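You operate a simulated robot arm through the tools that you are given. There is no shell and no other tool.

You are at the controls of a simulated robot arm. One attempt, no reset.

Task
Cool the bent strip with the fan, then lower the folding handle.
Fine: fan on, heater off, wait for the SET lamp, fan off; keep the bend, leave knob and clamp, touch nothing hot.

Only the result counts: the job must be done as asked and must still hold three seconds after the hand-in. Knocking over, shifting, dropping, spilling or breaking anything else fails it.

Robot
A 7-joint arm with a fingered hand, fixed in place. Base frame: the origin is at the foot of the arm, x ahead of it, y to its left, z up; the work surface is at about z = 0.9. Lengths are in m, angles in degrees, forces in N, time in s.
With the tool pointing down near the work surface it reaches from about 0.18 to 0.8 m from the base axis. Its first joint turns from -166.0 to 166.0 degrees. Payload 4.9 kg.
The tool frame sits at the grasp point between the pads (the TCP): z along the fingers, y along the line on which they close. The tips reach 0.032 m beyond it. The gripper opens to 0.192 m. The gripper's body begins 0.089 m behind the TCP. The gripper is a hand of 3 fingers: y runs from the thumb to the fingers, the wrist lies at [0, 0, -0.267] in the tool frame.
Orientation is told as [roll, pitch, yaw] about the base's x, y, z axes, in that order, counted from this pose: with the fingers straight down and closing along the base's y, the tool's x points along the base's -x, its y along +y and its z along -z.

Tools
- The arm moves only by the tool play_rows. Its argument "steps" is a list of rows, each a list of 6 numbers: the shift along the tool's x, y, z in units of 20 mm (1.0 is 20 mm), then the turn, a rotation vector about the tool's x, y, z in units of 8 degrees (1.0 is 8 degrees). In form: [[x, y, z, rx, ry, rz], ...]. A call has 1 to 20 rows; each row shifts and turns the commanded pose from where the row before left it, along the tool's axes as they then stand. A call with a number of a shift or a turn outside -1 to 1 is refused whole. A row lasts 0.2 s, in which the tool goes at most 0.05 m and 8.6 degrees; a call with a longer step from one row to the next is refused whole. Where a pose cannot be reached the arm comes as near as it can. A force on the tool above 90 N (or 10 N above the force at the start of the call, whichever is more), or a blocked arm, ends the call early, and 0.2 s more pass. In this call time passes only in rows, and 0.2 s behind the last. The reply holds the time, the measured pose of the TCP, the force on the tool along the base axes, the opening and the grip force, in the units named above and with some noise, with the torque about the TCP (base axes, N m) and any sound that the robot's microphone picked up.
- Cameras (640 x 400 px; columns grow to the right, rows downward): "scene" is fixed at [0.2189, -0.5036, 1.6797]; the picture's right is [0.99, -0.10, 0.00], its down [-0.05, -0.51, -0.86] and it looks along [0.09, 0.85, -0.52] (base axes); focal length 339 px, centre (320, 200). "wrist" rides on the gripper at [0.08, -0.046, -0.113] in the tool frame; the picture's right is [0.50, 0.87, 0.00], its down [-0.67, 0.39, -0.63] and it looks along [-0.55, 0.32, 0.78] (tool axes); focal length 226 px, centre (320, 200). There is no depth. A picture from a camera that has moved, and an enlarged one, comes with that camera's place and axes in the base frame and with its lens. The place of the scene camera against the robot may be out by one fixed shift of up to 0.012 m in any direction.
- camera(camera): a new picture of that camera. The clock stands still meanwhile.
- finger_targets(finger1, finger2, thumb_bend): sets how far each is bent, from 0 (flat) to 1 (curled in); at 0.3 the hand is open as for a grip, at 0.7 the pads meet at the TCP. One left out holds its place. A second passes; each finger stops where it meets its share of the squeeze, and holds until it gets a number again. It is the only way to open and close the hand. It gives what a move gives, with no picture; readings hold the bend of each and the force on the fingers (four entries, about 0 where the hand has none), thumb and palm.
- close_up(camera, box): a new picture of the part [left, top, right, bottom] of that camera's present view, enlarged. The clock stands still meanwhile.
- hand_in(): hands the job in; it is judged then, once.

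Nothing tells you positions but the pictures and the camera data. Unless the task says otherwise, let go and move clear before handing in.

The tools are called after "Emit:" as name(argument=value, ...) on one line, values as JSON. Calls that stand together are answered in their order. play_rows: Moves the arm, as the interface text tells. Its arguments: {"type":"object","properties":{"steps":{"type":"array","items":{"type":"array","items":{"type":"number"}}}},"required":["steps"]} The other tools are called the same way: finger_targets (finger1, finger2, thumb_bend) moves the fingers one by one; camera (camera) takes a picture; close_up (camera, box) takes an enlarged picture of a part of a camera's view; hand_in () hands the job in.

At the start:

```text
t: 0.0
position: [0.1808, 0.4741, 1.2918]
ee_rot: [-0.1, 0.1, 0.0]
wrist_force: [-0.7, 0.1, 0.1]
torque: [-0.02, 0.01, -0.01]
gripper_width: 0.1918
gripper_force: 0.2
shape: jaw
bend: [0.3, 0.3, 0.3]
finger forces: [0.0, 0.1, 0.0, 0.0, 0.0, 0.0]
```

scene: 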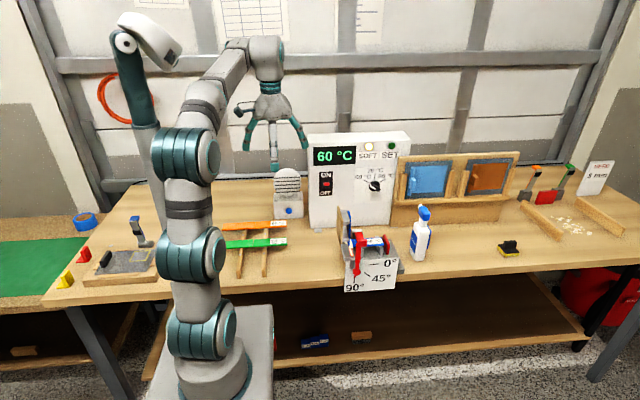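
wrist: 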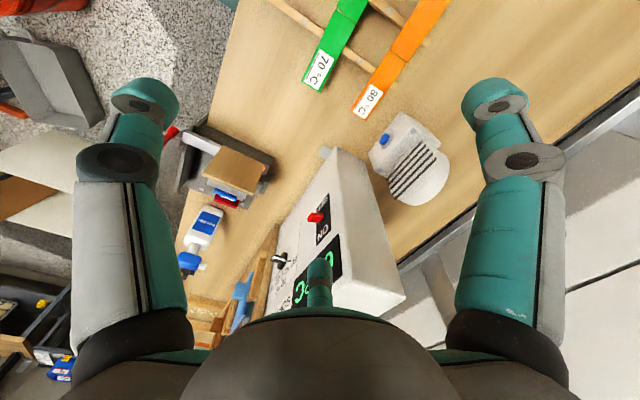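

The heater box shows 60 °C with an ON/OFF switch, a fan with a blue button stands to its left, and the folding rig with a red handle stands in front. I'll look closer at each one before moving.

Emit:
close_up(camera="scene", box=[260, 120, 420, 220])

Emit:
close_up(camera="scene", box=[320, 190, 448, 300])

Emit:
close_up(camera="wrist", box=[160, 80, 480, 300])

Emit:
close_up(camera="scene", box=[380, 140, 640, 280])

```text
4.00 times, centred on (340, 170) of scene
camera zoom: at [0.2189, -0.5036, 1.6797], right [0.99, -0.1, 0.0], down [-0.05, -0.51, -0.86], along [0.09, 0.85, -0.52], focal length 1355 px, centre (240, 320)
```

zoom: 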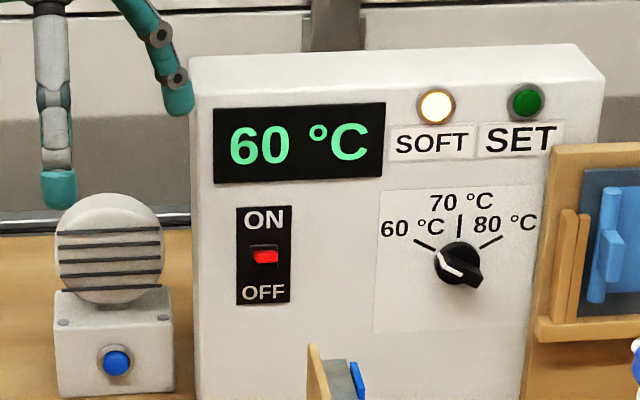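

```text
3.64 times, centred on (384, 245) of scene
camera zoom: at [0.2189, -0.5036, 1.6797], right [0.99, -0.1, 0.0], down [-0.05, -0.51, -0.86], along [0.09, 0.85, -0.52], focal length 1232 px, centre (87, 36)
```

zoom: 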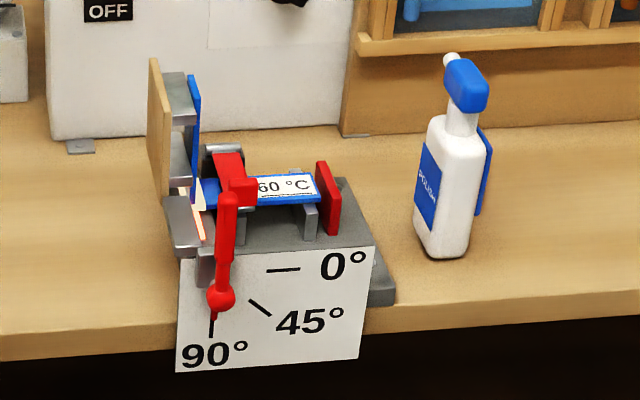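

```text
1.82 times, centred on (320, 190) of wrist
camera zoom: at [0.1003, 0.4297, 1.4045], right [-0.5, 0.87, 0.0], down [0.67, 0.39, 0.63], along [0.55, 0.32, -0.78], focal length 411 px, centre (320, 218)
```

zoom: 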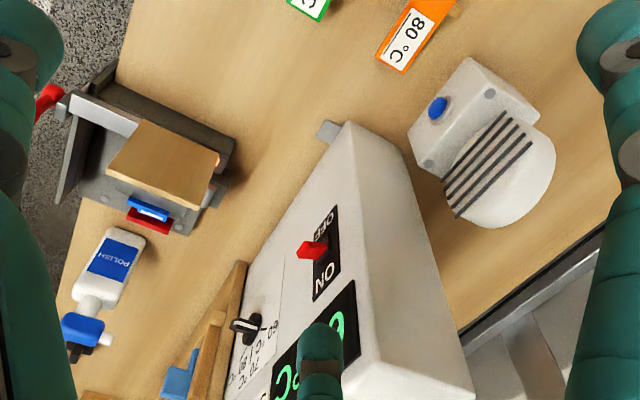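

```text
2.46 times, centred on (510, 210) of scene
camera zoom: at [0.2189, -0.5036, 1.6797], right [0.99, -0.1, 0.0], down [-0.05, -0.51, -0.86], along [0.09, 0.85, -0.52], focal length 834 px, centre (-148, 175)
```

zoom: 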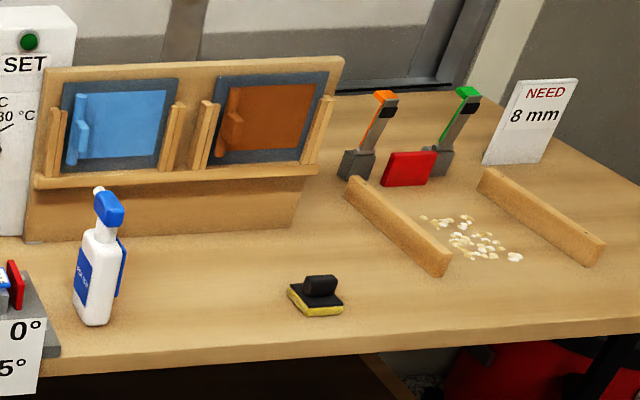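

Before moving I want more detail on the fan and its button, the heater switch, and the folding rig.

Emit:
close_up(camera="wrist", box=[350, 100, 470, 220])

Emit:
close_up(camera="scene", box=[265, 160, 325, 225])

Emit:
close_up(camera="wrist", box=[160, 100, 290, 280])

Emit:
close_up(camera="scene", box=[330, 200, 410, 300])

Emit:
close_up(camera="wrist", box=[260, 160, 390, 290])

```text
3.33 times, centred on (410, 160) of wrist
camera zoom: at [0.1003, 0.4297, 1.4045], right [-0.5, 0.87, 0.0], down [0.67, 0.39, 0.63], along [0.55, 0.32, -0.78], focal length 754 px, centre (20, 333)
```

zoom: 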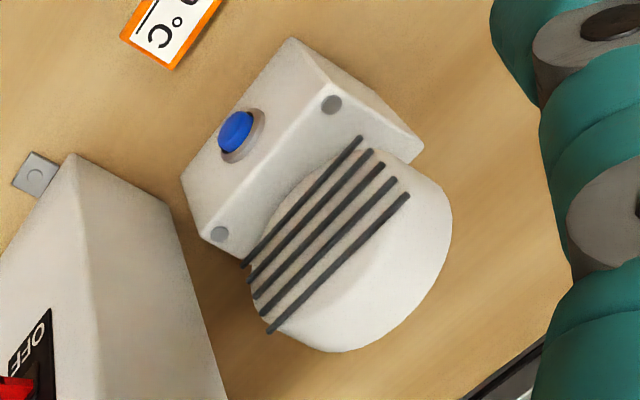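

```text
6.15 times, centred on (295, 192) of scene
camera zoom: at [0.2189, -0.5036, 1.6797], right [0.99, -0.1, 0.0], down [-0.05, -0.51, -0.86], along [0.09, 0.85, -0.52], focal length 2084 px, centre (474, 246)
```

zoom: 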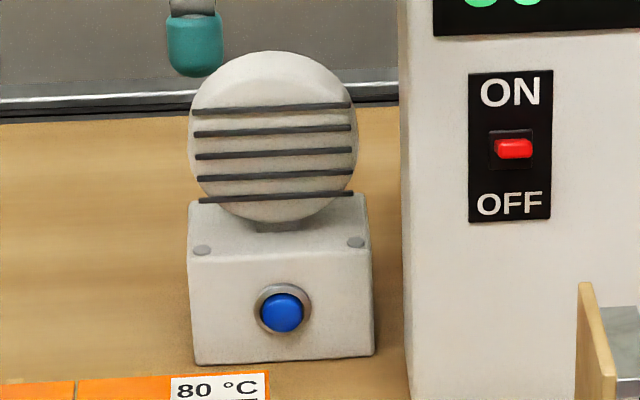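

```text
2.22 times, centred on (225, 190) of wrist
camera zoom: at [0.1003, 0.4297, 1.4045], right [-0.5, 0.87, 0.0], down [0.67, 0.39, 0.63], along [0.55, 0.32, -0.78], focal length 502 px, centre (531, 222)
```

zoom: 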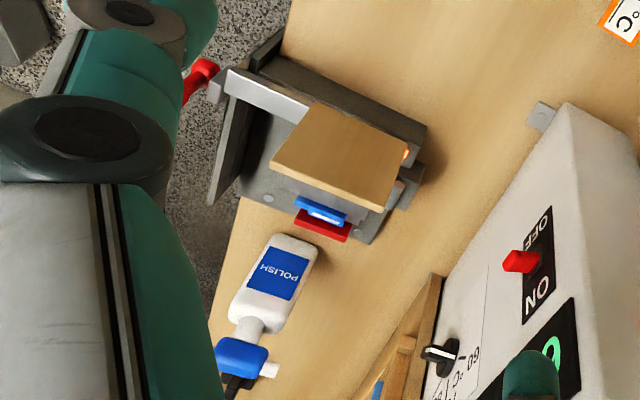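

```text
4.00 times, centred on (370, 250) of scene
camera zoom: at [0.2189, -0.5036, 1.6797], right [0.99, -0.1, 0.0], down [-0.05, -0.51, -0.86], along [0.09, 0.85, -0.52], focal length 1355 px, centre (120, 0)
```

zoom: 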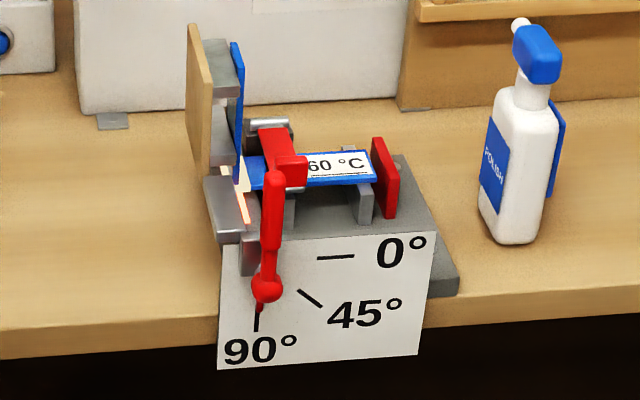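

```text
3.08 times, centred on (325, 225) of wrist
camera zoom: at [0.1003, 0.4297, 1.4045], right [-0.5, 0.87, 0.0], down [0.67, 0.39, 0.63], along [0.55, 0.32, -0.78], focal length 696 px, centre (305, 123)
```

zoom: 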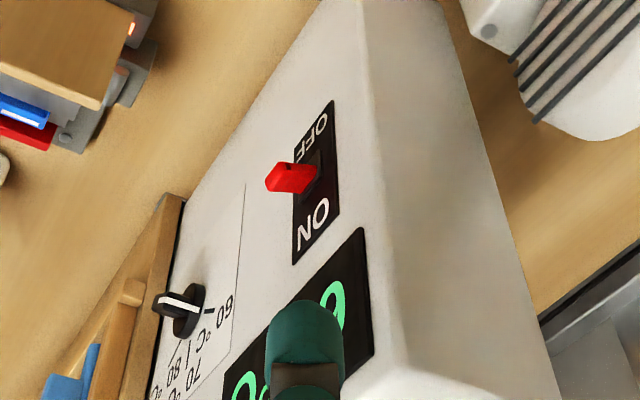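

The button is on the vertical front face of the fan base, at about (0.21, 0.655, 0.94). The red heater lever is near (0.355, 0.565, 1.10), and the folding handle points up at the front of the rig, at 90°. I'll close the hand into a poker and check its shape.

Emit:
finger_targets(finger1=0.7, finger2=0.7, thumb_bend=0.7)

```text
t: 1.0
position: [0.1808, 0.4743, 1.2915]
ee_rot: [-0.1, 0.0, -0.1]
wrist_force: [0.7, -0.5, 0.0]
torque: [-0.02, -0.02, 0.0]
gripper_width: 0.0035
gripper_force: 0.2
shape: fingers
bend: [0.69, 0.69, 0.7]
finger forces: [0.0, 0.0, 0.0, 0.1, 0.1, 0.0]
```

Emit:
camera(camera="wrist")

Emit:
close_up(camera="scene", box=[210, 30, 340, 180])

```text
taken
camera wrist: at [0.1003, 0.4297, 1.4045], right [-0.5, 0.87, 0.0], down [0.67, 0.39, 0.63], along [0.55, 0.32, -0.78], focal length 226 px, centre (320, 200)
```

wrist: 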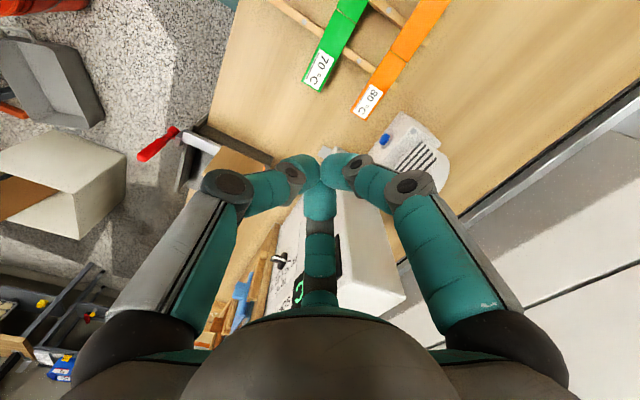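

```text
2.67 times, centred on (275, 105) of scene
camera zoom: at [0.2189, -0.5036, 1.6797], right [0.99, -0.1, 0.0], down [-0.05, -0.51, -0.86], along [0.09, 0.85, -0.52], focal length 903 px, centre (440, 453)
```

zoom: 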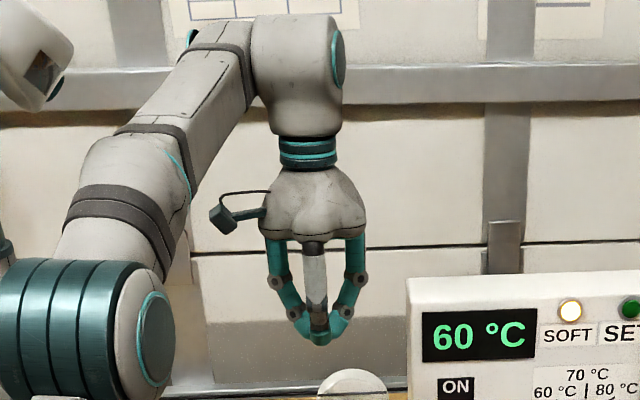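

The closed hand makes a compact pointed tip. I'll tilt it about 40° forward, with a slight lean so the palm stays clear of the heater box.

Emit:
play_rows(steps=[[0, 0, 0, -1, 0, 0], [0, 0, 0, -1, 0, 0], [0, 0, 0, -1, 0, 0], [0, 0, 0, -1, 0, 0], [0, 0, 0, -1, 0, 0], [0, 0, 0, 0, -0.75, 0], [0, 0, 0, 0, -0.75, 0]])

```text
t: 2.6
position: [0.1801, 0.4737, 1.2922]
ee_rot: [40.7, -9.2, -7.8]
wrist_force: [-0.4, -0.1, -0.5]
torque: [0.03, 0.01, -0.02]
gripper_width: 0.0032
gripper_force: 0.1
shape: fingers
bend: [0.7, 0.69, 0.7]
finger forces: [0.1, 0.0, 0.1, 0.0, 0.0, 0.0]
```

The tilt reads about 40° and the TCP hasn't moved. Next I'll go down towards a point in front of and above the fan button, stopping partway to check the clearances.

Emit:
play_rows(steps=[[0.112, -0.302, 0.94, 0, 0, 0], [0.112, -0.302, 0.94, 0, 0, 0], [0.112, -0.302, 0.94, 0, 0, 0], [0.112, -0.302, 0.94, 0, 0, 0], [0.112, -0.302, 0.94, 0, 0, 0], [0.112, -0.302, 0.94, 0, 0, 0], [0.112, -0.302, 0.94, 0, 0, 0], [0.112, -0.302, 0.94, 0, 0, 0], [0.112, -0.302, 0.94, 0, 0, 0], [0.112, -0.302, 0.94, 0, 0, 0]])

Emit:
camera(camera="wrist")

Emit:
camera(camera="scene")

```text
t: 4.8
position: [0.1982, 0.549, 1.1099]
ee_rot: [40.6, -9.3, -7.8]
wrist_force: [-0.1, -0.4, 0.2]
torque: [0.02, 0.0, -0.04]
gripper_width: 0.0035
gripper_force: 0.1
shape: fingers
bend: [0.7, 0.69, 0.7]
finger forces: [0.1, 0.0, 0.1, 0.0, 0.1, 0.0]
```

```text
taken
camera wrist: at [0.0959, 0.455, 1.1526], right [-0.49, 0.73, 0.48], down [0.53, -0.19, 0.83], along [0.7, 0.66, -0.29], focal length 226 px, centre (320, 200)
```

wrist: 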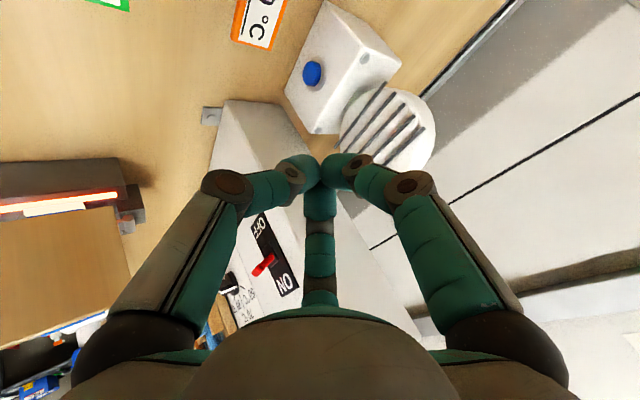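

```text
taken
```

scene: 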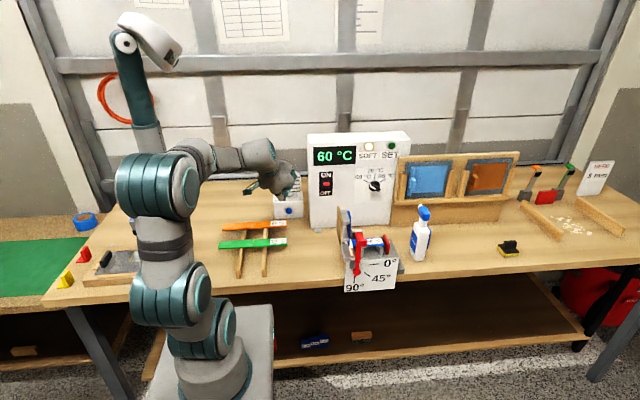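

Triangulating again from two wrist pictures puts the button face at about (0.208, 0.653, 0.945). I'll bring the tip down to just in front of it.

Emit:
play_rows(steps=[[0.154, -0.28, 0.833, 0, 0, 0], [0.154, -0.28, 0.833, 0, 0, 0], [0.154, -0.28, 0.833, 0, 0, 0], [0.154, -0.28, 0.833, 0, 0, 0], [0.154, -0.28, 0.833, 0, 0, 0], [0.154, -0.28, 0.833, 0, 0, 0], [0.18, -0.333, 0.845, 0, 0, 0], [0.18, -0.333, 0.845, 0, 0, 0]])

Emit:
close_up(camera="wrist", box=[220, 40, 440, 240])

Emit:
close_up(camera="scene", box=[250, 160, 330, 230])

```text
t: 6.6
position: [0.2016, 0.6028, 0.973]
ee_rot: [40.6, -9.1, -8.0]
wrist_force: [0.0, 0.0, 0.7]
torque: [-0.01, 0.0, 0.03]
gripper_width: 0.0036
gripper_force: 0.0
shape: fingers
bend: [0.7, 0.69, 0.7]
finger forces: [0.1, 0.1, 0.1, 0.0, 0.1, 0.0]
```

```text
2.00 times, centred on (330, 140) of wrist
camera zoom: at [0.0994, 0.5077, 1.0155], right [-0.49, 0.73, 0.48], down [0.53, -0.19, 0.83], along [0.7, 0.66, -0.29], focal length 452 px, centre (300, 320)
```

zoom: 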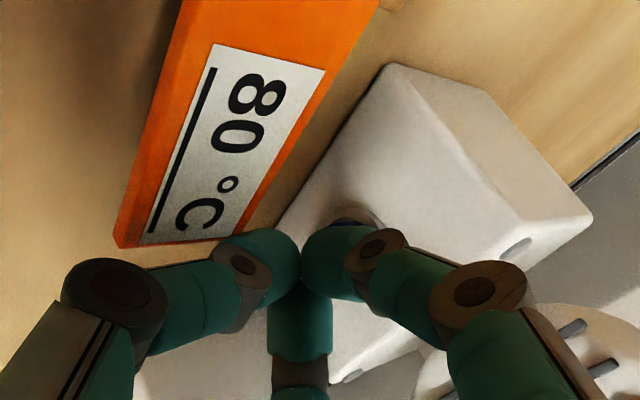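

```text
5.71 times, centred on (290, 195) of scene
camera zoom: at [0.2189, -0.5036, 1.6797], right [0.99, -0.1, 0.0], down [-0.05, -0.51, -0.86], along [0.09, 0.85, -0.52], focal length 1935 px, centre (491, 229)
```

zoom: 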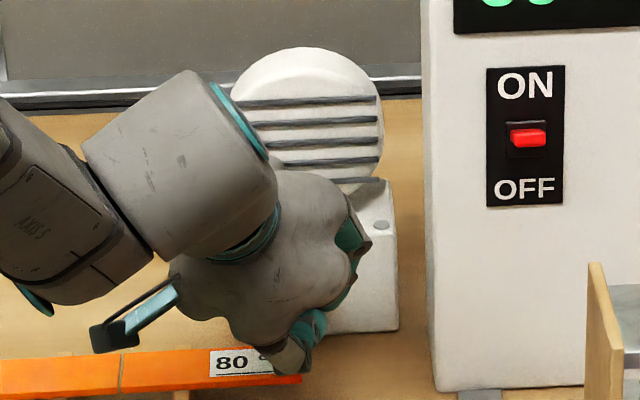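

The tip is level with the button and roughly 3 cm short of it. I'll go straight forward (+y) in small steps and watch the force.

Emit:
play_rows(steps=[[0.067, 0.383, 0.3145, 0, 0, 0], [0.067, 0.383, 0.3145, 0, 0, 0], [0.034, 0.19, 0.157, 0, 0, 0]])

Emit:
close_up(camera="wrist", box=[220, 40, 440, 240])

```text
t: 7.4
position: [0.2, 0.6263, 0.9758]
ee_rot: [40.7, -9.2, -7.7]
wrist_force: [1.6, -3.6, 4.7]
torque: [0.06, -0.05, -0.1]
gripper_width: 0.0034
gripper_force: 2.9
shape: fingers
bend: [0.7, 0.7, 0.7]
finger forces: [0.0, 6.4, 0.1, 0.0, 0.1, 0.0]
heard: click
```

```text
2.00 times, centred on (330, 140) of wrist
camera zoom: at [0.0979, 0.5322, 1.0177], right [-0.49, 0.73, 0.48], down [0.53, -0.19, 0.83], along [0.7, 0.66, -0.29], focal length 452 px, centre (300, 320)
```

zoom: 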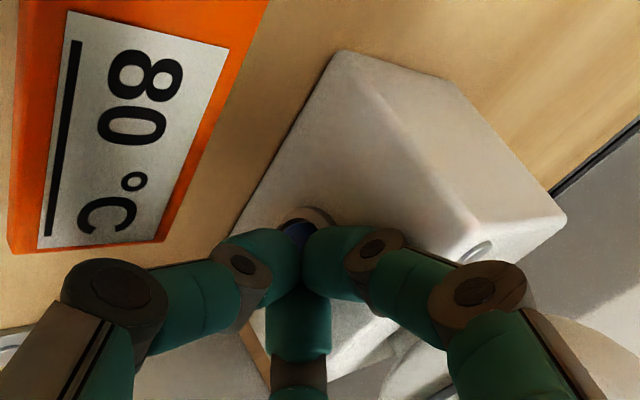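

There was a click with only a few newtons on the finger. I'll back straight off and check whether the fan is running.

Emit:
play_rows(steps=[[-0.067, -0.383, -0.3145, 0, 0, 0], [-0.134, -0.766, -0.629, 0, 0, 0], [-0.1, -0.1, -0.8, 0, 0, 0], [-0.1, 0.1, -0.9, 0, 0, 0], [-0.1, 0.1, -0.9, 0, 0, 0]])

Emit:
close_up(camera="scene", box=[250, 120, 420, 230])

Emit:
camera(camera="wrist")

```text
t: 8.6
position: [0.1956, 0.5644, 1.0135]
ee_rot: [40.6, -9.1, -7.8]
wrist_force: [0.2, -0.3, -0.2]
torque: [0.0, 0.01, 0.01]
gripper_width: 0.0035
gripper_force: 0.1
shape: fingers
bend: [0.7, 0.7, 0.7]
finger forces: [0.0, 0.0, 0.1, 0.0, 0.0, 0.1]
```

```text
3.64 times, centred on (335, 175) of scene
camera zoom: at [0.2189, -0.5036, 1.6797], right [0.99, -0.1, 0.0], down [-0.05, -0.51, -0.86], along [0.09, 0.85, -0.52], focal length 1232 px, centre (266, 291)
```

zoom: 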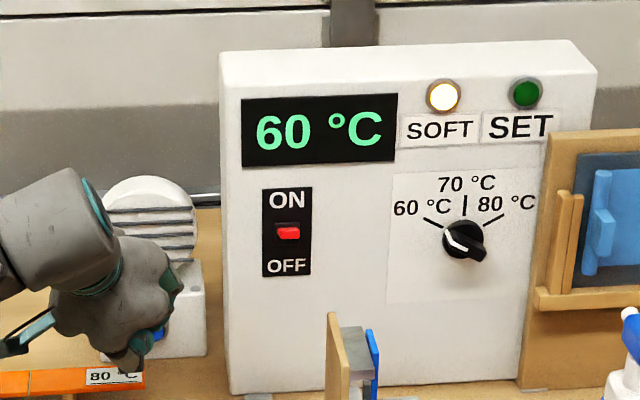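

```text
taken
camera wrist: at [0.0936, 0.4693, 1.0557], right [-0.49, 0.73, 0.48], down [0.53, -0.19, 0.83], along [0.7, 0.66, -0.29], focal length 226 px, centre (320, 200)
```

wrist: 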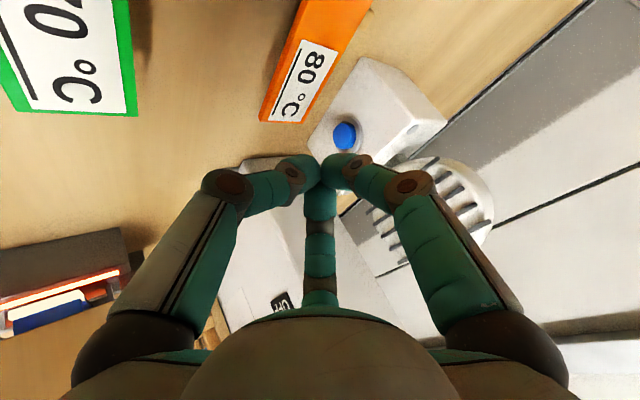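

A click came but nothing clearly shows the fan's state, so I'll zoom in on the fan and button.

Emit:
close_up(camera="wrist", box=[300, 50, 500, 260])

Emit:
close_up(camera="scene", box=[265, 160, 315, 220])

Emit:
close_up(camera="scene", box=[330, 200, 410, 300])

```text
1.90 times, centred on (400, 155) of wrist
camera zoom: at [0.0936, 0.4693, 1.0557], right [-0.49, 0.73, 0.48], down [0.53, -0.19, 0.83], along [0.7, 0.66, -0.29], focal length 431 px, centre (168, 286)
```

zoom: 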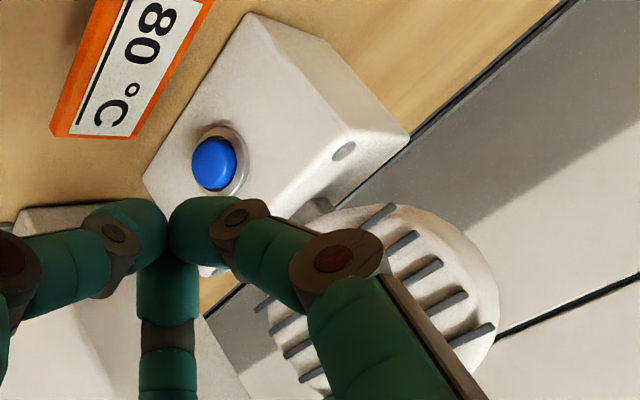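

```text
6.67 times, centred on (290, 190) of scene
camera zoom: at [0.2189, -0.5036, 1.6797], right [0.99, -0.1, 0.0], down [-0.05, -0.51, -0.86], along [0.09, 0.85, -0.52], focal length 2258 px, centre (520, 267)
```

zoom: 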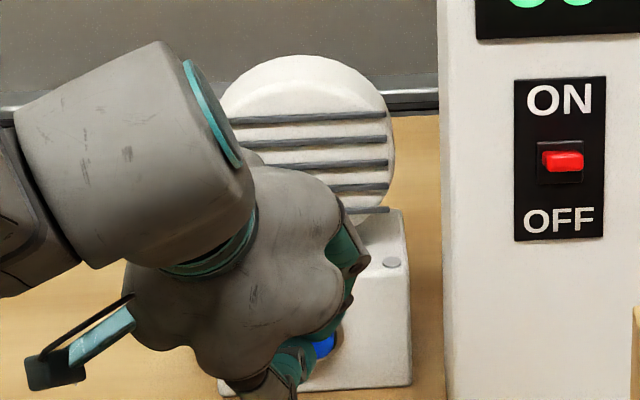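

```text
4.00 times, centred on (370, 250) of scene
camera zoom: at [0.2189, -0.5036, 1.6797], right [0.99, -0.1, 0.0], down [-0.05, -0.51, -0.86], along [0.09, 0.85, -0.52], focal length 1355 px, centre (120, 0)
```

zoom: 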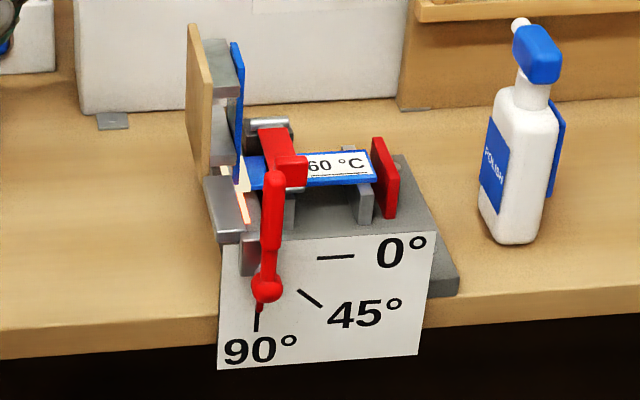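

The button clicked once and is out again, so I'll treat the fan as on and confirm it by the cooling. Next I'll rise, back away, and move across to the heater lever near (0.353, 0.565, 1.106), stopping above it.

Emit:
play_rows(steps=[[-0.318, 0.315, -0.907, 0, 0, 0], [-0.318, 0.315, -0.907, 0, 0, 0], [-0.318, 0.315, -0.907, 0, 0, 0], [-0.318, 0.315, -0.907, 0, 0, 0], [-0.318, 0.315, -0.907, 0, 0, 0], [-0.318, 0.315, -0.907, 0, 0, 0], [-0.318, 0.315, -0.907, 0, 0, 0], [-0.318, 0.315, -0.907, 0, 0, 0], [-0.318, 0.315, -0.907, 0, 0, 0], [-0.318, 0.315, -0.907, 0, 0, 0], [-0.99, 0.074, 0.386, 0, 0, 0], [-0.99, 0.074, 0.386, 0, 0, 0], [-0.99, 0.074, 0.386, 0, 0, 0], [-0.99, 0.074, 0.386, 0, 0, 0], [-0.99, 0.074, 0.386, 0, 0, 0], [-0.99, 0.074, 0.386, 0, 0, 0]])

Emit:
camera(camera="wrist")

Emit:
camera(camera="scene")

```text
t: 12.0
position: [0.3468, 0.5106, 1.1937]
ee_rot: [40.6, -9.2, -7.7]
wrist_force: [0.5, -0.5, 0.8]
torque: [0.01, 0.02, 0.03]
gripper_width: 0.0034
gripper_force: 0.1
shape: fingers
bend: [0.7, 0.7, 0.7]
finger forces: [0.0, 0.1, 0.0, 0.0, 0.0, 0.0]
```

```text
taken
camera wrist: at [0.245, 0.4162, 1.2342], right [-0.49, 0.73, 0.48], down [0.53, -0.19, 0.83], along [0.7, 0.66, -0.29], focal length 226 px, centre (320, 200)
```

wrist: 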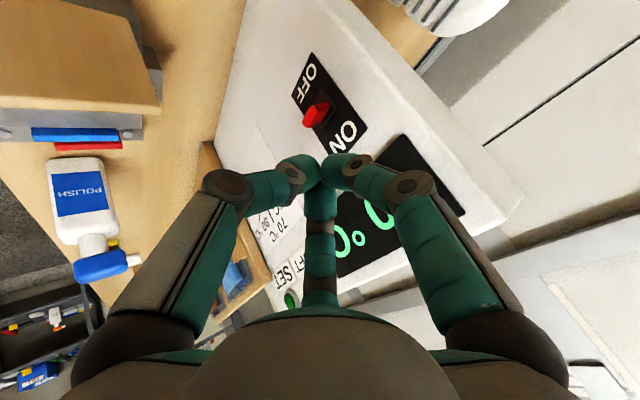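

```text
taken
```

scene: 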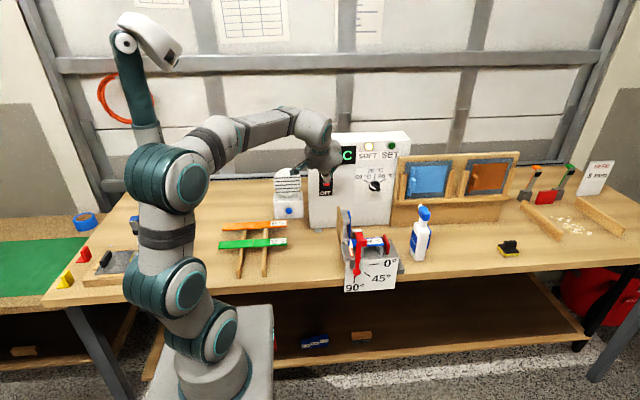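

Emit:
close_up(camera="wrist", box=[260, 40, 400, 180])

Emit:
close_up(camera="scene", box=[290, 120, 420, 220])

```text
2.86 times, centred on (330, 110) of wrist
camera zoom: at [0.245, 0.4162, 1.2342], right [-0.49, 0.73, 0.48], down [0.53, -0.19, 0.83], along [0.7, 0.66, -0.29], focal length 646 px, centre (291, 457)
```

zoom: 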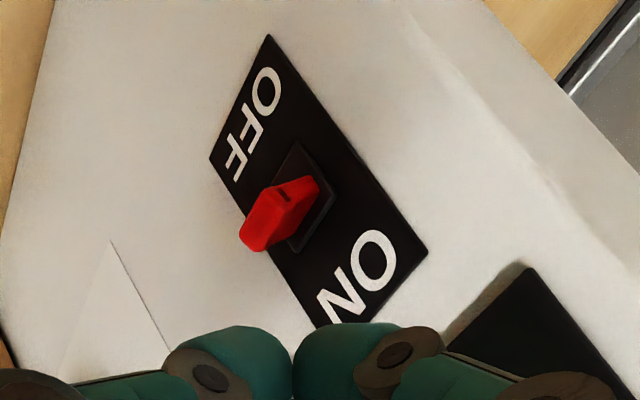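

```text
4.00 times, centred on (355, 170) of scene
camera zoom: at [0.2189, -0.5036, 1.6797], right [0.99, -0.1, 0.0], down [-0.05, -0.51, -0.86], along [0.09, 0.85, -0.52], focal length 1355 px, centre (180, 320)
```

zoom: 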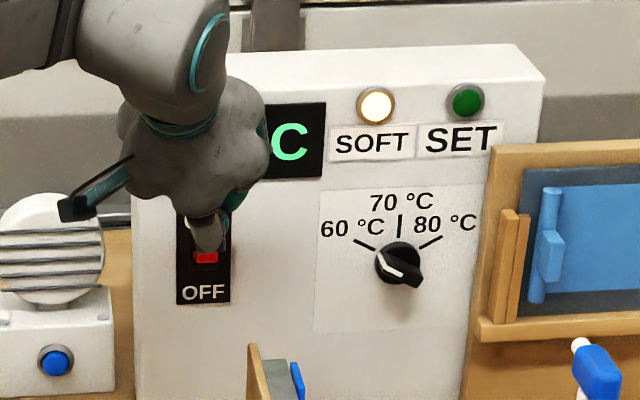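

The lever root is near (0.353, 0.586, 1.096), and its tip tilts up to about (0.352, 0.551, 1.115). I'll place the fingertips above the lever and start pressing it down towards OFF.

Emit:
play_rows(steps=[[0.243, 0.01, 0.893, 0, 0, 0], [0.243, 0.01, 0.893, 0, 0, 0], [0.0795, -0.3215, 0.3745, 0, 0, 0], [0.0795, -0.3215, 0.3745, 0, 0, 0]])

Emit:
close_up(camera="wrist", box=[240, 60, 400, 220])

Emit:
close_up(camera="scene", box=[290, 120, 420, 220])

```text
t: 13.0
position: [0.3446, 0.5352, 1.1445]
ee_rot: [40.7, -9.2, -7.9]
wrist_force: [0.3, 0.2, 0.5]
torque: [0.0, 0.02, 0.02]
gripper_width: 0.0035
gripper_force: 0.0
shape: fingers
bend: [0.7, 0.7, 0.7]
finger forces: [0.0, 0.0, 0.0, 0.0, 0.0, 0.0]
```

```text
2.50 times, centred on (320, 140) of wrist
camera zoom: at [0.2427, 0.4405, 1.1857], right [-0.49, 0.73, 0.48], down [0.53, -0.19, 0.83], along [0.7, 0.66, -0.29], focal length 565 px, centre (320, 350)
```

zoom: 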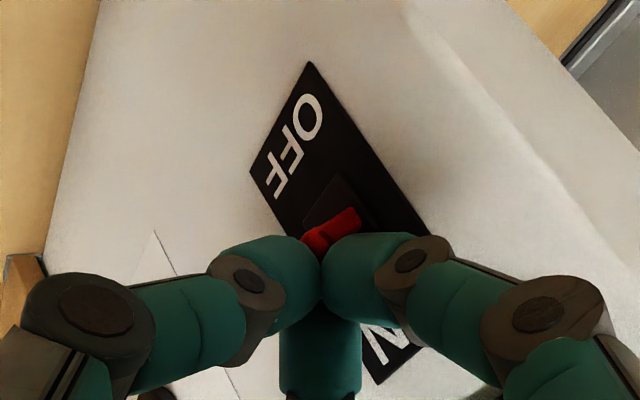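

```text
4.00 times, centred on (355, 170) of scene
camera zoom: at [0.2189, -0.5036, 1.6797], right [0.99, -0.1, 0.0], down [-0.05, -0.51, -0.86], along [0.09, 0.85, -0.52], focal length 1355 px, centre (180, 320)
```

zoom: 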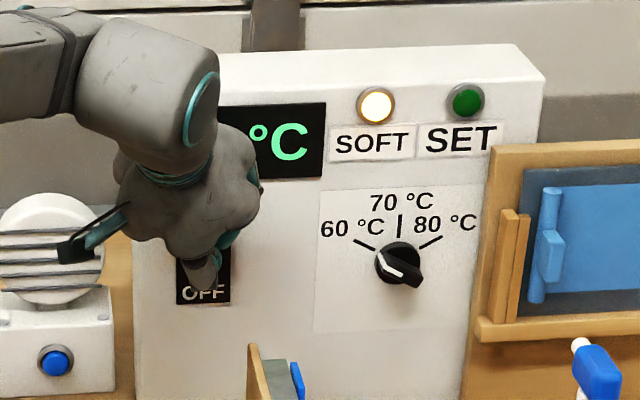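

Emit:
play_rows(steps=[[0.0795, -0.3215, 0.3745, 0, 0, 0], [0.0795, -0.3215, 0.3745, 0, 0, 0]])

```text
t: 13.6
position: [0.3441, 0.5331, 1.1239]
ee_rot: [40.6, -9.1, -7.8]
wrist_force: [-0.5, 0.8, -0.1]
torque: [-0.02, 0.03, 0.01]
gripper_width: 0.0037
gripper_force: 0.1
shape: fingers
bend: [0.7, 0.7, 0.7]
finger forces: [0.0, 0.0, 0.0, 0.0, 0.0, 0.0]
```

Emit:
close_up(camera="wrist", box=[240, 60, 400, 220])

Emit:
close_up(camera="scene", box=[290, 140, 380, 220])

```text
2.50 times, centred on (320, 140) of wrist
camera zoom: at [0.2424, 0.4393, 1.166], right [-0.49, 0.73, 0.48], down [0.53, -0.19, 0.83], along [0.7, 0.66, -0.29], focal length 565 px, centre (320, 350)
```

zoom: 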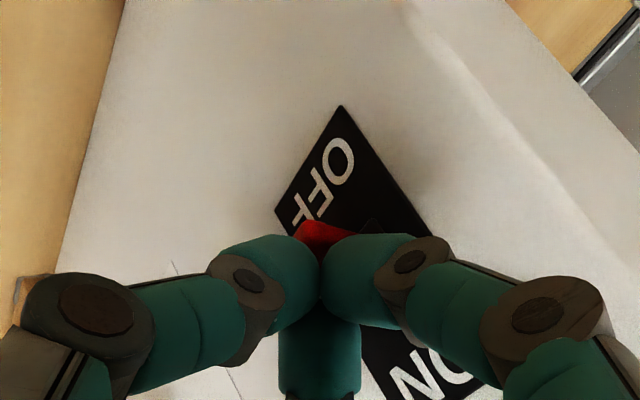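

```text
5.00 times, centred on (335, 180) of scene
camera zoom: at [0.2189, -0.5036, 1.6797], right [0.99, -0.1, 0.0], down [-0.05, -0.51, -0.86], along [0.09, 0.85, -0.52], focal length 1693 px, centre (245, 300)
```

zoom: 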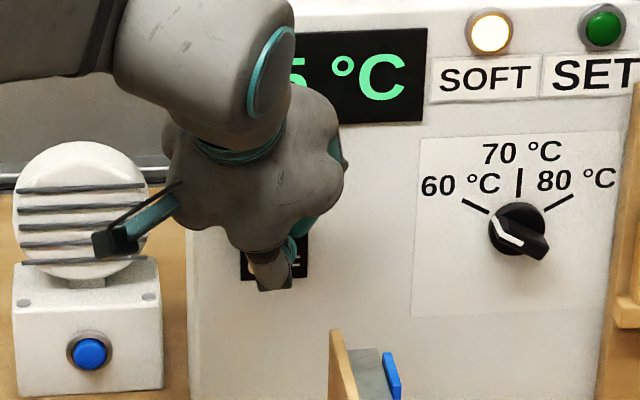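

The display now ends in "5 °C", so the strip is cooling. I'll press a little further so the lever is fully at OFF, then lift off and look.

Emit:
play_rows(steps=[[0.0795, -0.3215, 0.3745, 0, 0, 0], [0.04, -0.16, 0.187, 0, 0, 0]])

Emit:
close_up(camera="wrist", box=[240, 60, 400, 220])

Emit:
close_up(camera="scene", box=[290, 120, 420, 220])

```text
t: 14.2
position: [0.3441, 0.5347, 1.1148]
ee_rot: [41.1, -9.4, -7.9]
wrist_force: [-3.0, -9.8, 20.8]
torque: [0.23, 0.01, 0.06]
gripper_width: 0.0024
gripper_force: 13.9
shape: fingers
bend: [0.72, 0.68, 0.7]
finger forces: [23.5, 0.1, 0.0, 0.0, 4.3, 0.0]
```

```text
2.50 times, centred on (320, 140) of wrist
camera zoom: at [0.2418, 0.4397, 1.1558], right [-0.49, 0.73, 0.48], down [0.52, -0.2, 0.83], along [0.7, 0.66, -0.28], focal length 565 px, centre (320, 350)
```

zoom: 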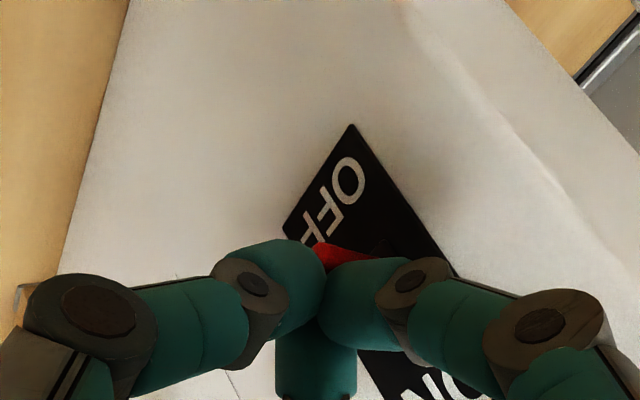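

```text
4.00 times, centred on (355, 170) of scene
camera zoom: at [0.2189, -0.5036, 1.6797], right [0.99, -0.1, 0.0], down [-0.05, -0.51, -0.86], along [0.09, 0.85, -0.52], focal length 1355 px, centre (180, 320)
```

zoom: 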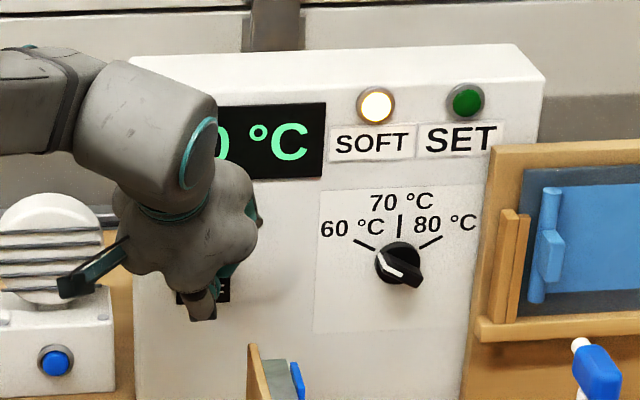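

The lever is against its OFF stop and the display has dropped again, to "…0 °C". I'll lift off, back away, and check the switch, the lamp and the display.

Emit:
play_rows(steps=[[-0.12, 0.48, -0.56, 0, 0, 0], [-0.159, 0.643, -0.749, 0, 0, 0], [-0.15, 0, -1, 0, 0, 0], [-0.15, -0.2, -1, 0, 0, 0], [-0.1, -0.2, -1, 0, 0, 0]])

Emit:
camera(camera="scene")

Emit:
camera(camera="wrist")

Emit:
close_up(camera="scene", box=[290, 120, 420, 220])

```text
t: 15.4
position: [0.34, 0.4888, 1.1858]
ee_rot: [40.6, -9.2, -7.8]
wrist_force: [-0.2, 0.0, 0.0]
torque: [-0.01, 0.02, 0.03]
gripper_width: 0.003
gripper_force: 0.0
shape: fingers
bend: [0.7, 0.69, 0.7]
finger forces: [0.1, 0.1, 0.0, 0.0, 0.0, 0.0]
```

```text
taken
```

scene: 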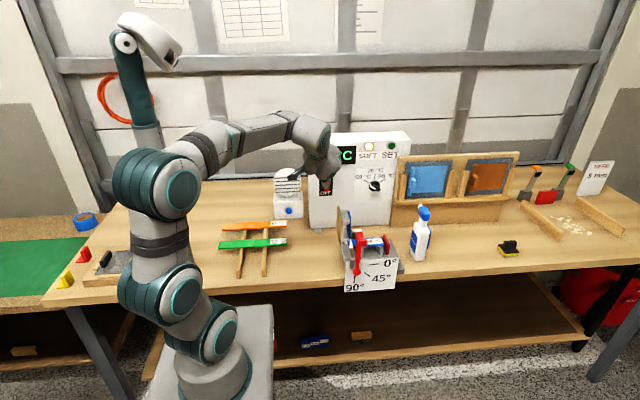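

```text
taken
camera wrist: at [0.2382, 0.3941, 1.2271], right [-0.49, 0.73, 0.48], down [0.53, -0.19, 0.83], along [0.7, 0.66, -0.29], focal length 226 px, centre (320, 200)
```

wrist: 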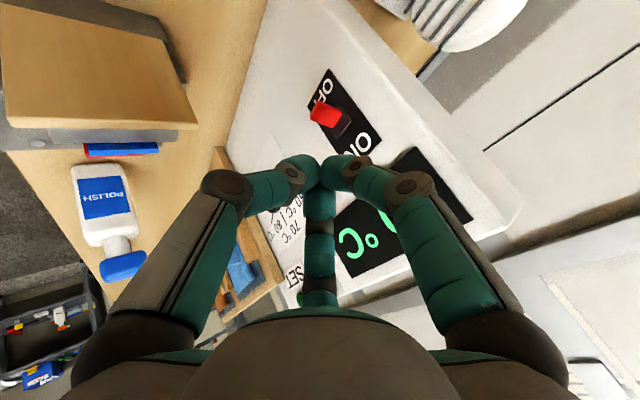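

```text
4.00 times, centred on (355, 170) of scene
camera zoom: at [0.2189, -0.5036, 1.6797], right [0.99, -0.1, 0.0], down [-0.05, -0.51, -0.86], along [0.09, 0.85, -0.52], focal length 1355 px, centre (180, 320)
```

zoom: 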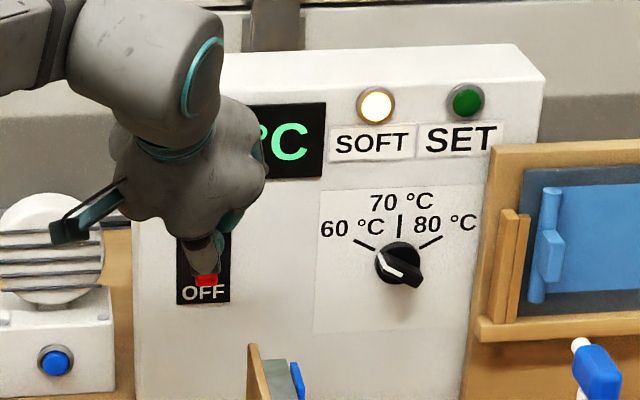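

The switch is at OFF, the display is falling and SOFT is still lit. I'll move back to near the fan while it cools, keeping an eye on the lamps.

Emit:
play_rows(steps=[[0.9, 0, 0.0225, 0, 0, 0], [0.9, 0, 0.0225, 0, 0, 0], [0.9, 0, 0.0225, 0, 0, 0], [0.9, 0, 0.0225, 0, 0, 0], [0.9, 0, 0.0225, 0, 0, 0], [0.9, 0, 0.0225, 0, 0, 0], [0.9, 0, 0.0225, 0, 0, 0], [0.9, 0, 0.0225, 0, 0, 0]])

Emit:
close_up(camera="scene", box=[250, 120, 420, 230])

```text
t: 17.2
position: [0.201, 0.5067, 1.1615]
ee_rot: [40.6, -9.2, -7.8]
wrist_force: [0.6, -0.1, -0.4]
torque: [-0.04, -0.03, -0.02]
gripper_width: 0.0029
gripper_force: 0.1
shape: fingers
bend: [0.7, 0.69, 0.7]
finger forces: [0.0, 0.1, 0.0, 0.0, 0.0, 0.0]
```

```text
3.64 times, centred on (335, 175) of scene
camera zoom: at [0.2189, -0.5036, 1.6797], right [0.99, -0.1, 0.0], down [-0.05, -0.51, -0.86], along [0.09, 0.85, -0.52], focal length 1232 px, centre (266, 291)
```

zoom: 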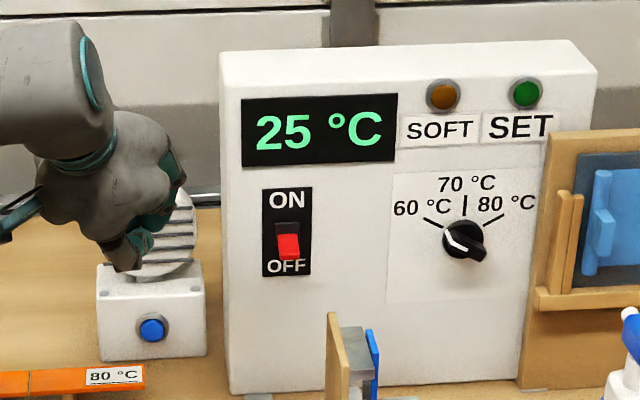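

Emit:
close_up(camera="scene", box=[355, 135, 405, 165])

Emit:
play_rows(steps=[[0, 0, 0, 0, 0, 0], [0, 0, 0, 0, 0, 0], [0, 0, 0, 0, 0, 0], [0, 0, 0, 0, 0, 0], [0, 0, 0, 0, 0, 0]])

Emit:
close_up(camera="scene", box=[310, 135, 410, 205])

```text
12.80 times, centred on (380, 150) of scene
camera zoom: at [0.2189, -0.5036, 1.6797], right [0.99, -0.1, 0.0], down [-0.05, -0.51, -0.86], along [0.09, 0.85, -0.52], focal length 4335 px, centre (-448, 840)
```

zoom: 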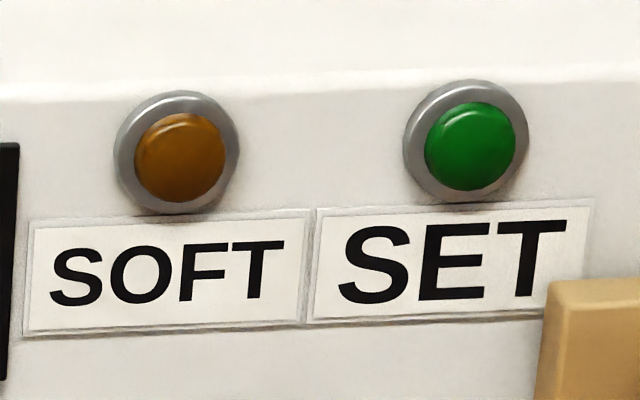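

```text
t: 18.4
position: [0.2004, 0.5088, 1.1602]
ee_rot: [40.6, -9.3, -7.7]
wrist_force: [-0.4, 0.4, -0.3]
torque: [0.03, 0.02, -0.02]
gripper_width: 0.0033
gripper_force: 0.2
shape: fingers
bend: [0.7, 0.69, 0.7]
finger forces: [0.0, 0.1, 0.0, 0.1, 0.0, 0.1]
```

```text
5.71 times, centred on (360, 170) of scene
camera zoom: at [0.2189, -0.5036, 1.6797], right [0.99, -0.1, 0.0], down [-0.05, -0.51, -0.86], along [0.09, 0.85, -0.52], focal length 1935 px, centre (91, 371)
```

zoom: 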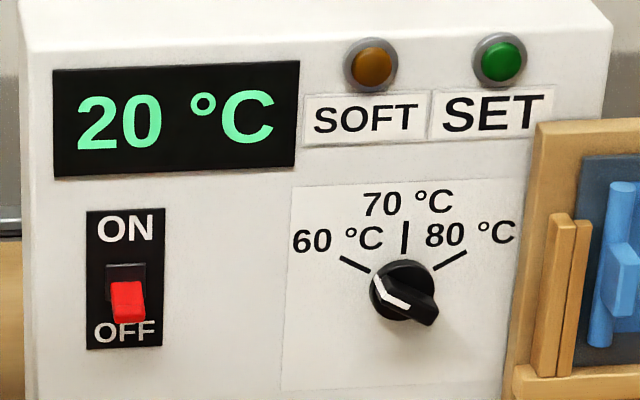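

The display reads 20 °C and SOFT has gone out. The SET lamp looks unlit so far, since a lit lamp glows bright as SOFT did, so I'll wait.

Emit:
play_rows(steps=[[0, 0, 0, 0, 0, 0], [0, 0, 0, 0, 0, 0], [0, 0, 0, 0, 0, 0], [0, 0, 0, 0, 0, 0], [0, 0, 0, 0, 0, 0], [0, 0, 0, 0, 0, 0], [0, 0, 0, 0, 0, 0], [0, 0, 0, 0, 0, 0], [0, 0, 0, 0, 0, 0], [0, 0, 0, 0, 0, 0]])

Emit:
close_up(camera="scene", box=[310, 135, 410, 205])

```text
t: 20.6
position: [0.1998, 0.508, 1.1605]
ee_rot: [40.6, -9.2, -7.9]
wrist_force: [0.1, 0.2, 0.6]
torque: [-0.01, -0.03, 0.0]
gripper_width: 0.0031
gripper_force: 0.2
shape: fingers
bend: [0.7, 0.69, 0.7]
finger forces: [0.0, 0.0, 0.0, 0.1, 0.1, 0.0]
```

```text
5.71 times, centred on (360, 170) of scene
camera zoom: at [0.2189, -0.5036, 1.6797], right [0.99, -0.1, 0.0], down [-0.05, -0.51, -0.86], along [0.09, 0.85, -0.52], focal length 1935 px, centre (91, 371)
```

zoom: 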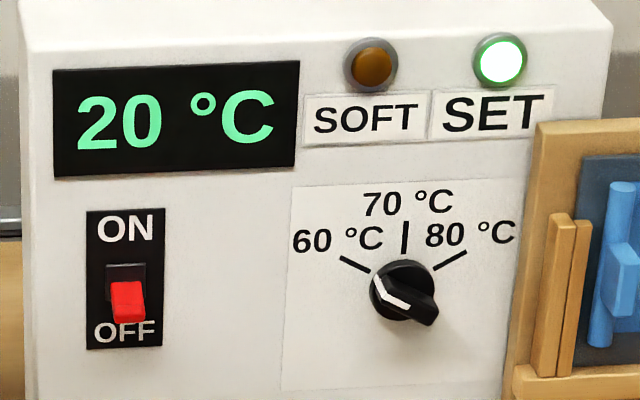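

SET is now lit brightly. I'll go back to the pre-press pose in front of the fan button along the same path as before.

Emit:
play_rows(steps=[[0.194, -0.0125, 0.79, 0, 0, 0], [0.194, -0.0125, 0.79, 0, 0, 0], [0.194, -0.0125, 0.79, 0, 0, 0], [0.194, -0.0125, 0.79, 0, 0, 0], [0.154, -0.28, 0.833, 0, 0, 0], [0.154, -0.28, 0.833, 0, 0, 0], [0.154, -0.28, 0.833, 0, 0, 0], [0.154, -0.28, 0.833, 0, 0, 0], [0.154, -0.28, 0.833, 0, 0, 0], [0.154, -0.28, 0.833, 0, 0, 0], [0.18, -0.333, 0.845, 0, 0, 0], [0.18, -0.333, 0.845, 0, 0, 0]])

Emit:
close_up(camera="wrist", box=[220, 40, 440, 240])

```text
t: 23.2
position: [0.2015, 0.6054, 0.9744]
ee_rot: [40.6, -9.2, -7.8]
wrist_force: [-0.1, 0.1, 0.8]
torque: [-0.01, -0.01, 0.0]
gripper_width: 0.003
gripper_force: 0.1
shape: fingers
bend: [0.7, 0.69, 0.7]
finger forces: [0.0, 0.0, 0.0, 0.1, 0.0, 0.0]
```

```text
2.00 times, centred on (330, 140) of wrist
camera zoom: at [0.0994, 0.5097, 1.016], right [-0.49, 0.73, 0.48], down [0.53, -0.19, 0.83], along [0.7, 0.66, -0.29], focal length 452 px, centre (300, 320)
```

zoom: 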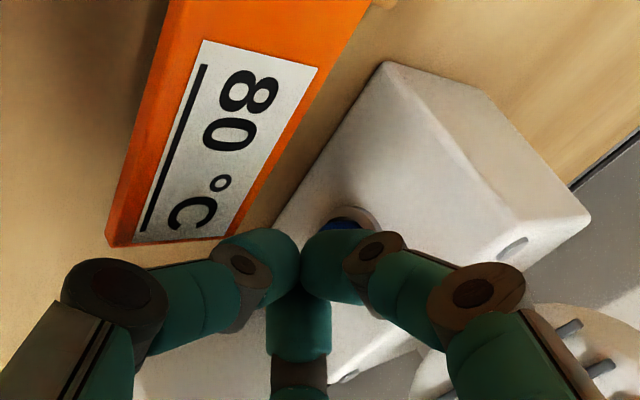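

Emit:
play_rows(steps=[[0.067, 0.383, 0.3145, 0, 0, 0], [0.067, 0.383, 0.3145, 0, 0, 0], [0.02, 0.115, 0.094, 0, 0, 0]])

```text
t: 24.0
position: [0.1999, 0.6264, 0.9744]
ee_rot: [40.6, -9.2, -7.9]
wrist_force: [-0.2, -3.3, 1.4]
torque: [-0.04, 0.02, -0.04]
gripper_width: 0.0034
gripper_force: 2.3
shape: fingers
bend: [0.7, 0.7, 0.7]
finger forces: [0.0, 4.7, 0.1, 0.1, 0.0, 0.0]
heard: click
```

A second click, so the fan should now be off. I'll back away the same way and then look at the folding rig.

Emit:
play_rows(steps=[[-0.067, -0.383, -0.3145, 0, 0, 0], [-0.134, -0.766, -0.629, 0, 0, 0], [-0.1, -0.1, -0.8, 0, 0, 0], [-0.1, 0.1, -0.9, 0, 0, 0], [-0.1, 0.1, -0.9, 0, 0, 0], [-0.318, 0.315, -0.907, 0, 0, 0], [-0.318, 0.315, -0.907, 0, 0, 0], [-0.318, 0.315, -0.907, 0, 0, 0], [-0.318, 0.315, -0.907, 0, 0, 0], [-0.318, 0.315, -0.907, 0, 0, 0], [-0.318, 0.315, -0.907, 0, 0, 0], [-0.318, 0.315, -0.907, 0, 0, 0], [-0.318, 0.315, -0.907, 0, 0, 0], [-0.318, 0.315, -0.907, 0, 0, 0], [-0.318, 0.315, -0.907, 0, 0, 0]])

Emit:
camera(camera="scene")

Emit:
close_up(camera="scene", box=[265, 130, 415, 225])

Emit:
close_up(camera="scene", box=[330, 200, 410, 300])

```text
t: 27.2
position: [0.22, 0.4891, 1.1984]
ee_rot: [40.6, -9.3, -7.8]
wrist_force: [-1.1, -0.9, -0.5]
torque: [0.01, -0.01, -0.01]
gripper_width: 0.0033
gripper_force: 0.1
shape: fingers
bend: [0.7, 0.7, 0.7]
finger forces: [0.0, 0.0, 0.0, 0.1, 0.0, 0.0]
```

```text
taken
```

scene: 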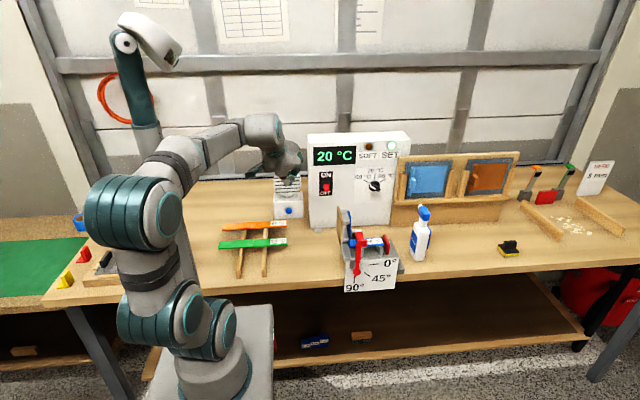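

```text
4.21 times, centred on (340, 178) of scene
camera zoom: at [0.2189, -0.5036, 1.6797], right [0.99, -0.1, 0.0], down [-0.05, -0.51, -0.86], along [0.09, 0.85, -0.52], focal length 1426 px, centre (236, 295)
```

zoom: 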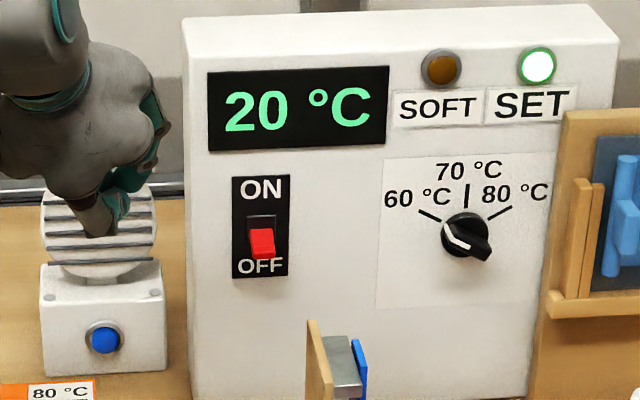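

```text
4.00 times, centred on (370, 250) of scene
camera zoom: at [0.2189, -0.5036, 1.6797], right [0.99, -0.1, 0.0], down [-0.05, -0.51, -0.86], along [0.09, 0.85, -0.52], focal length 1355 px, centre (120, 0)
```

zoom: 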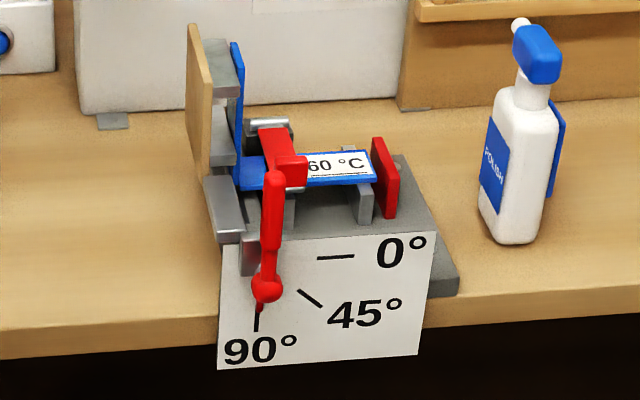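

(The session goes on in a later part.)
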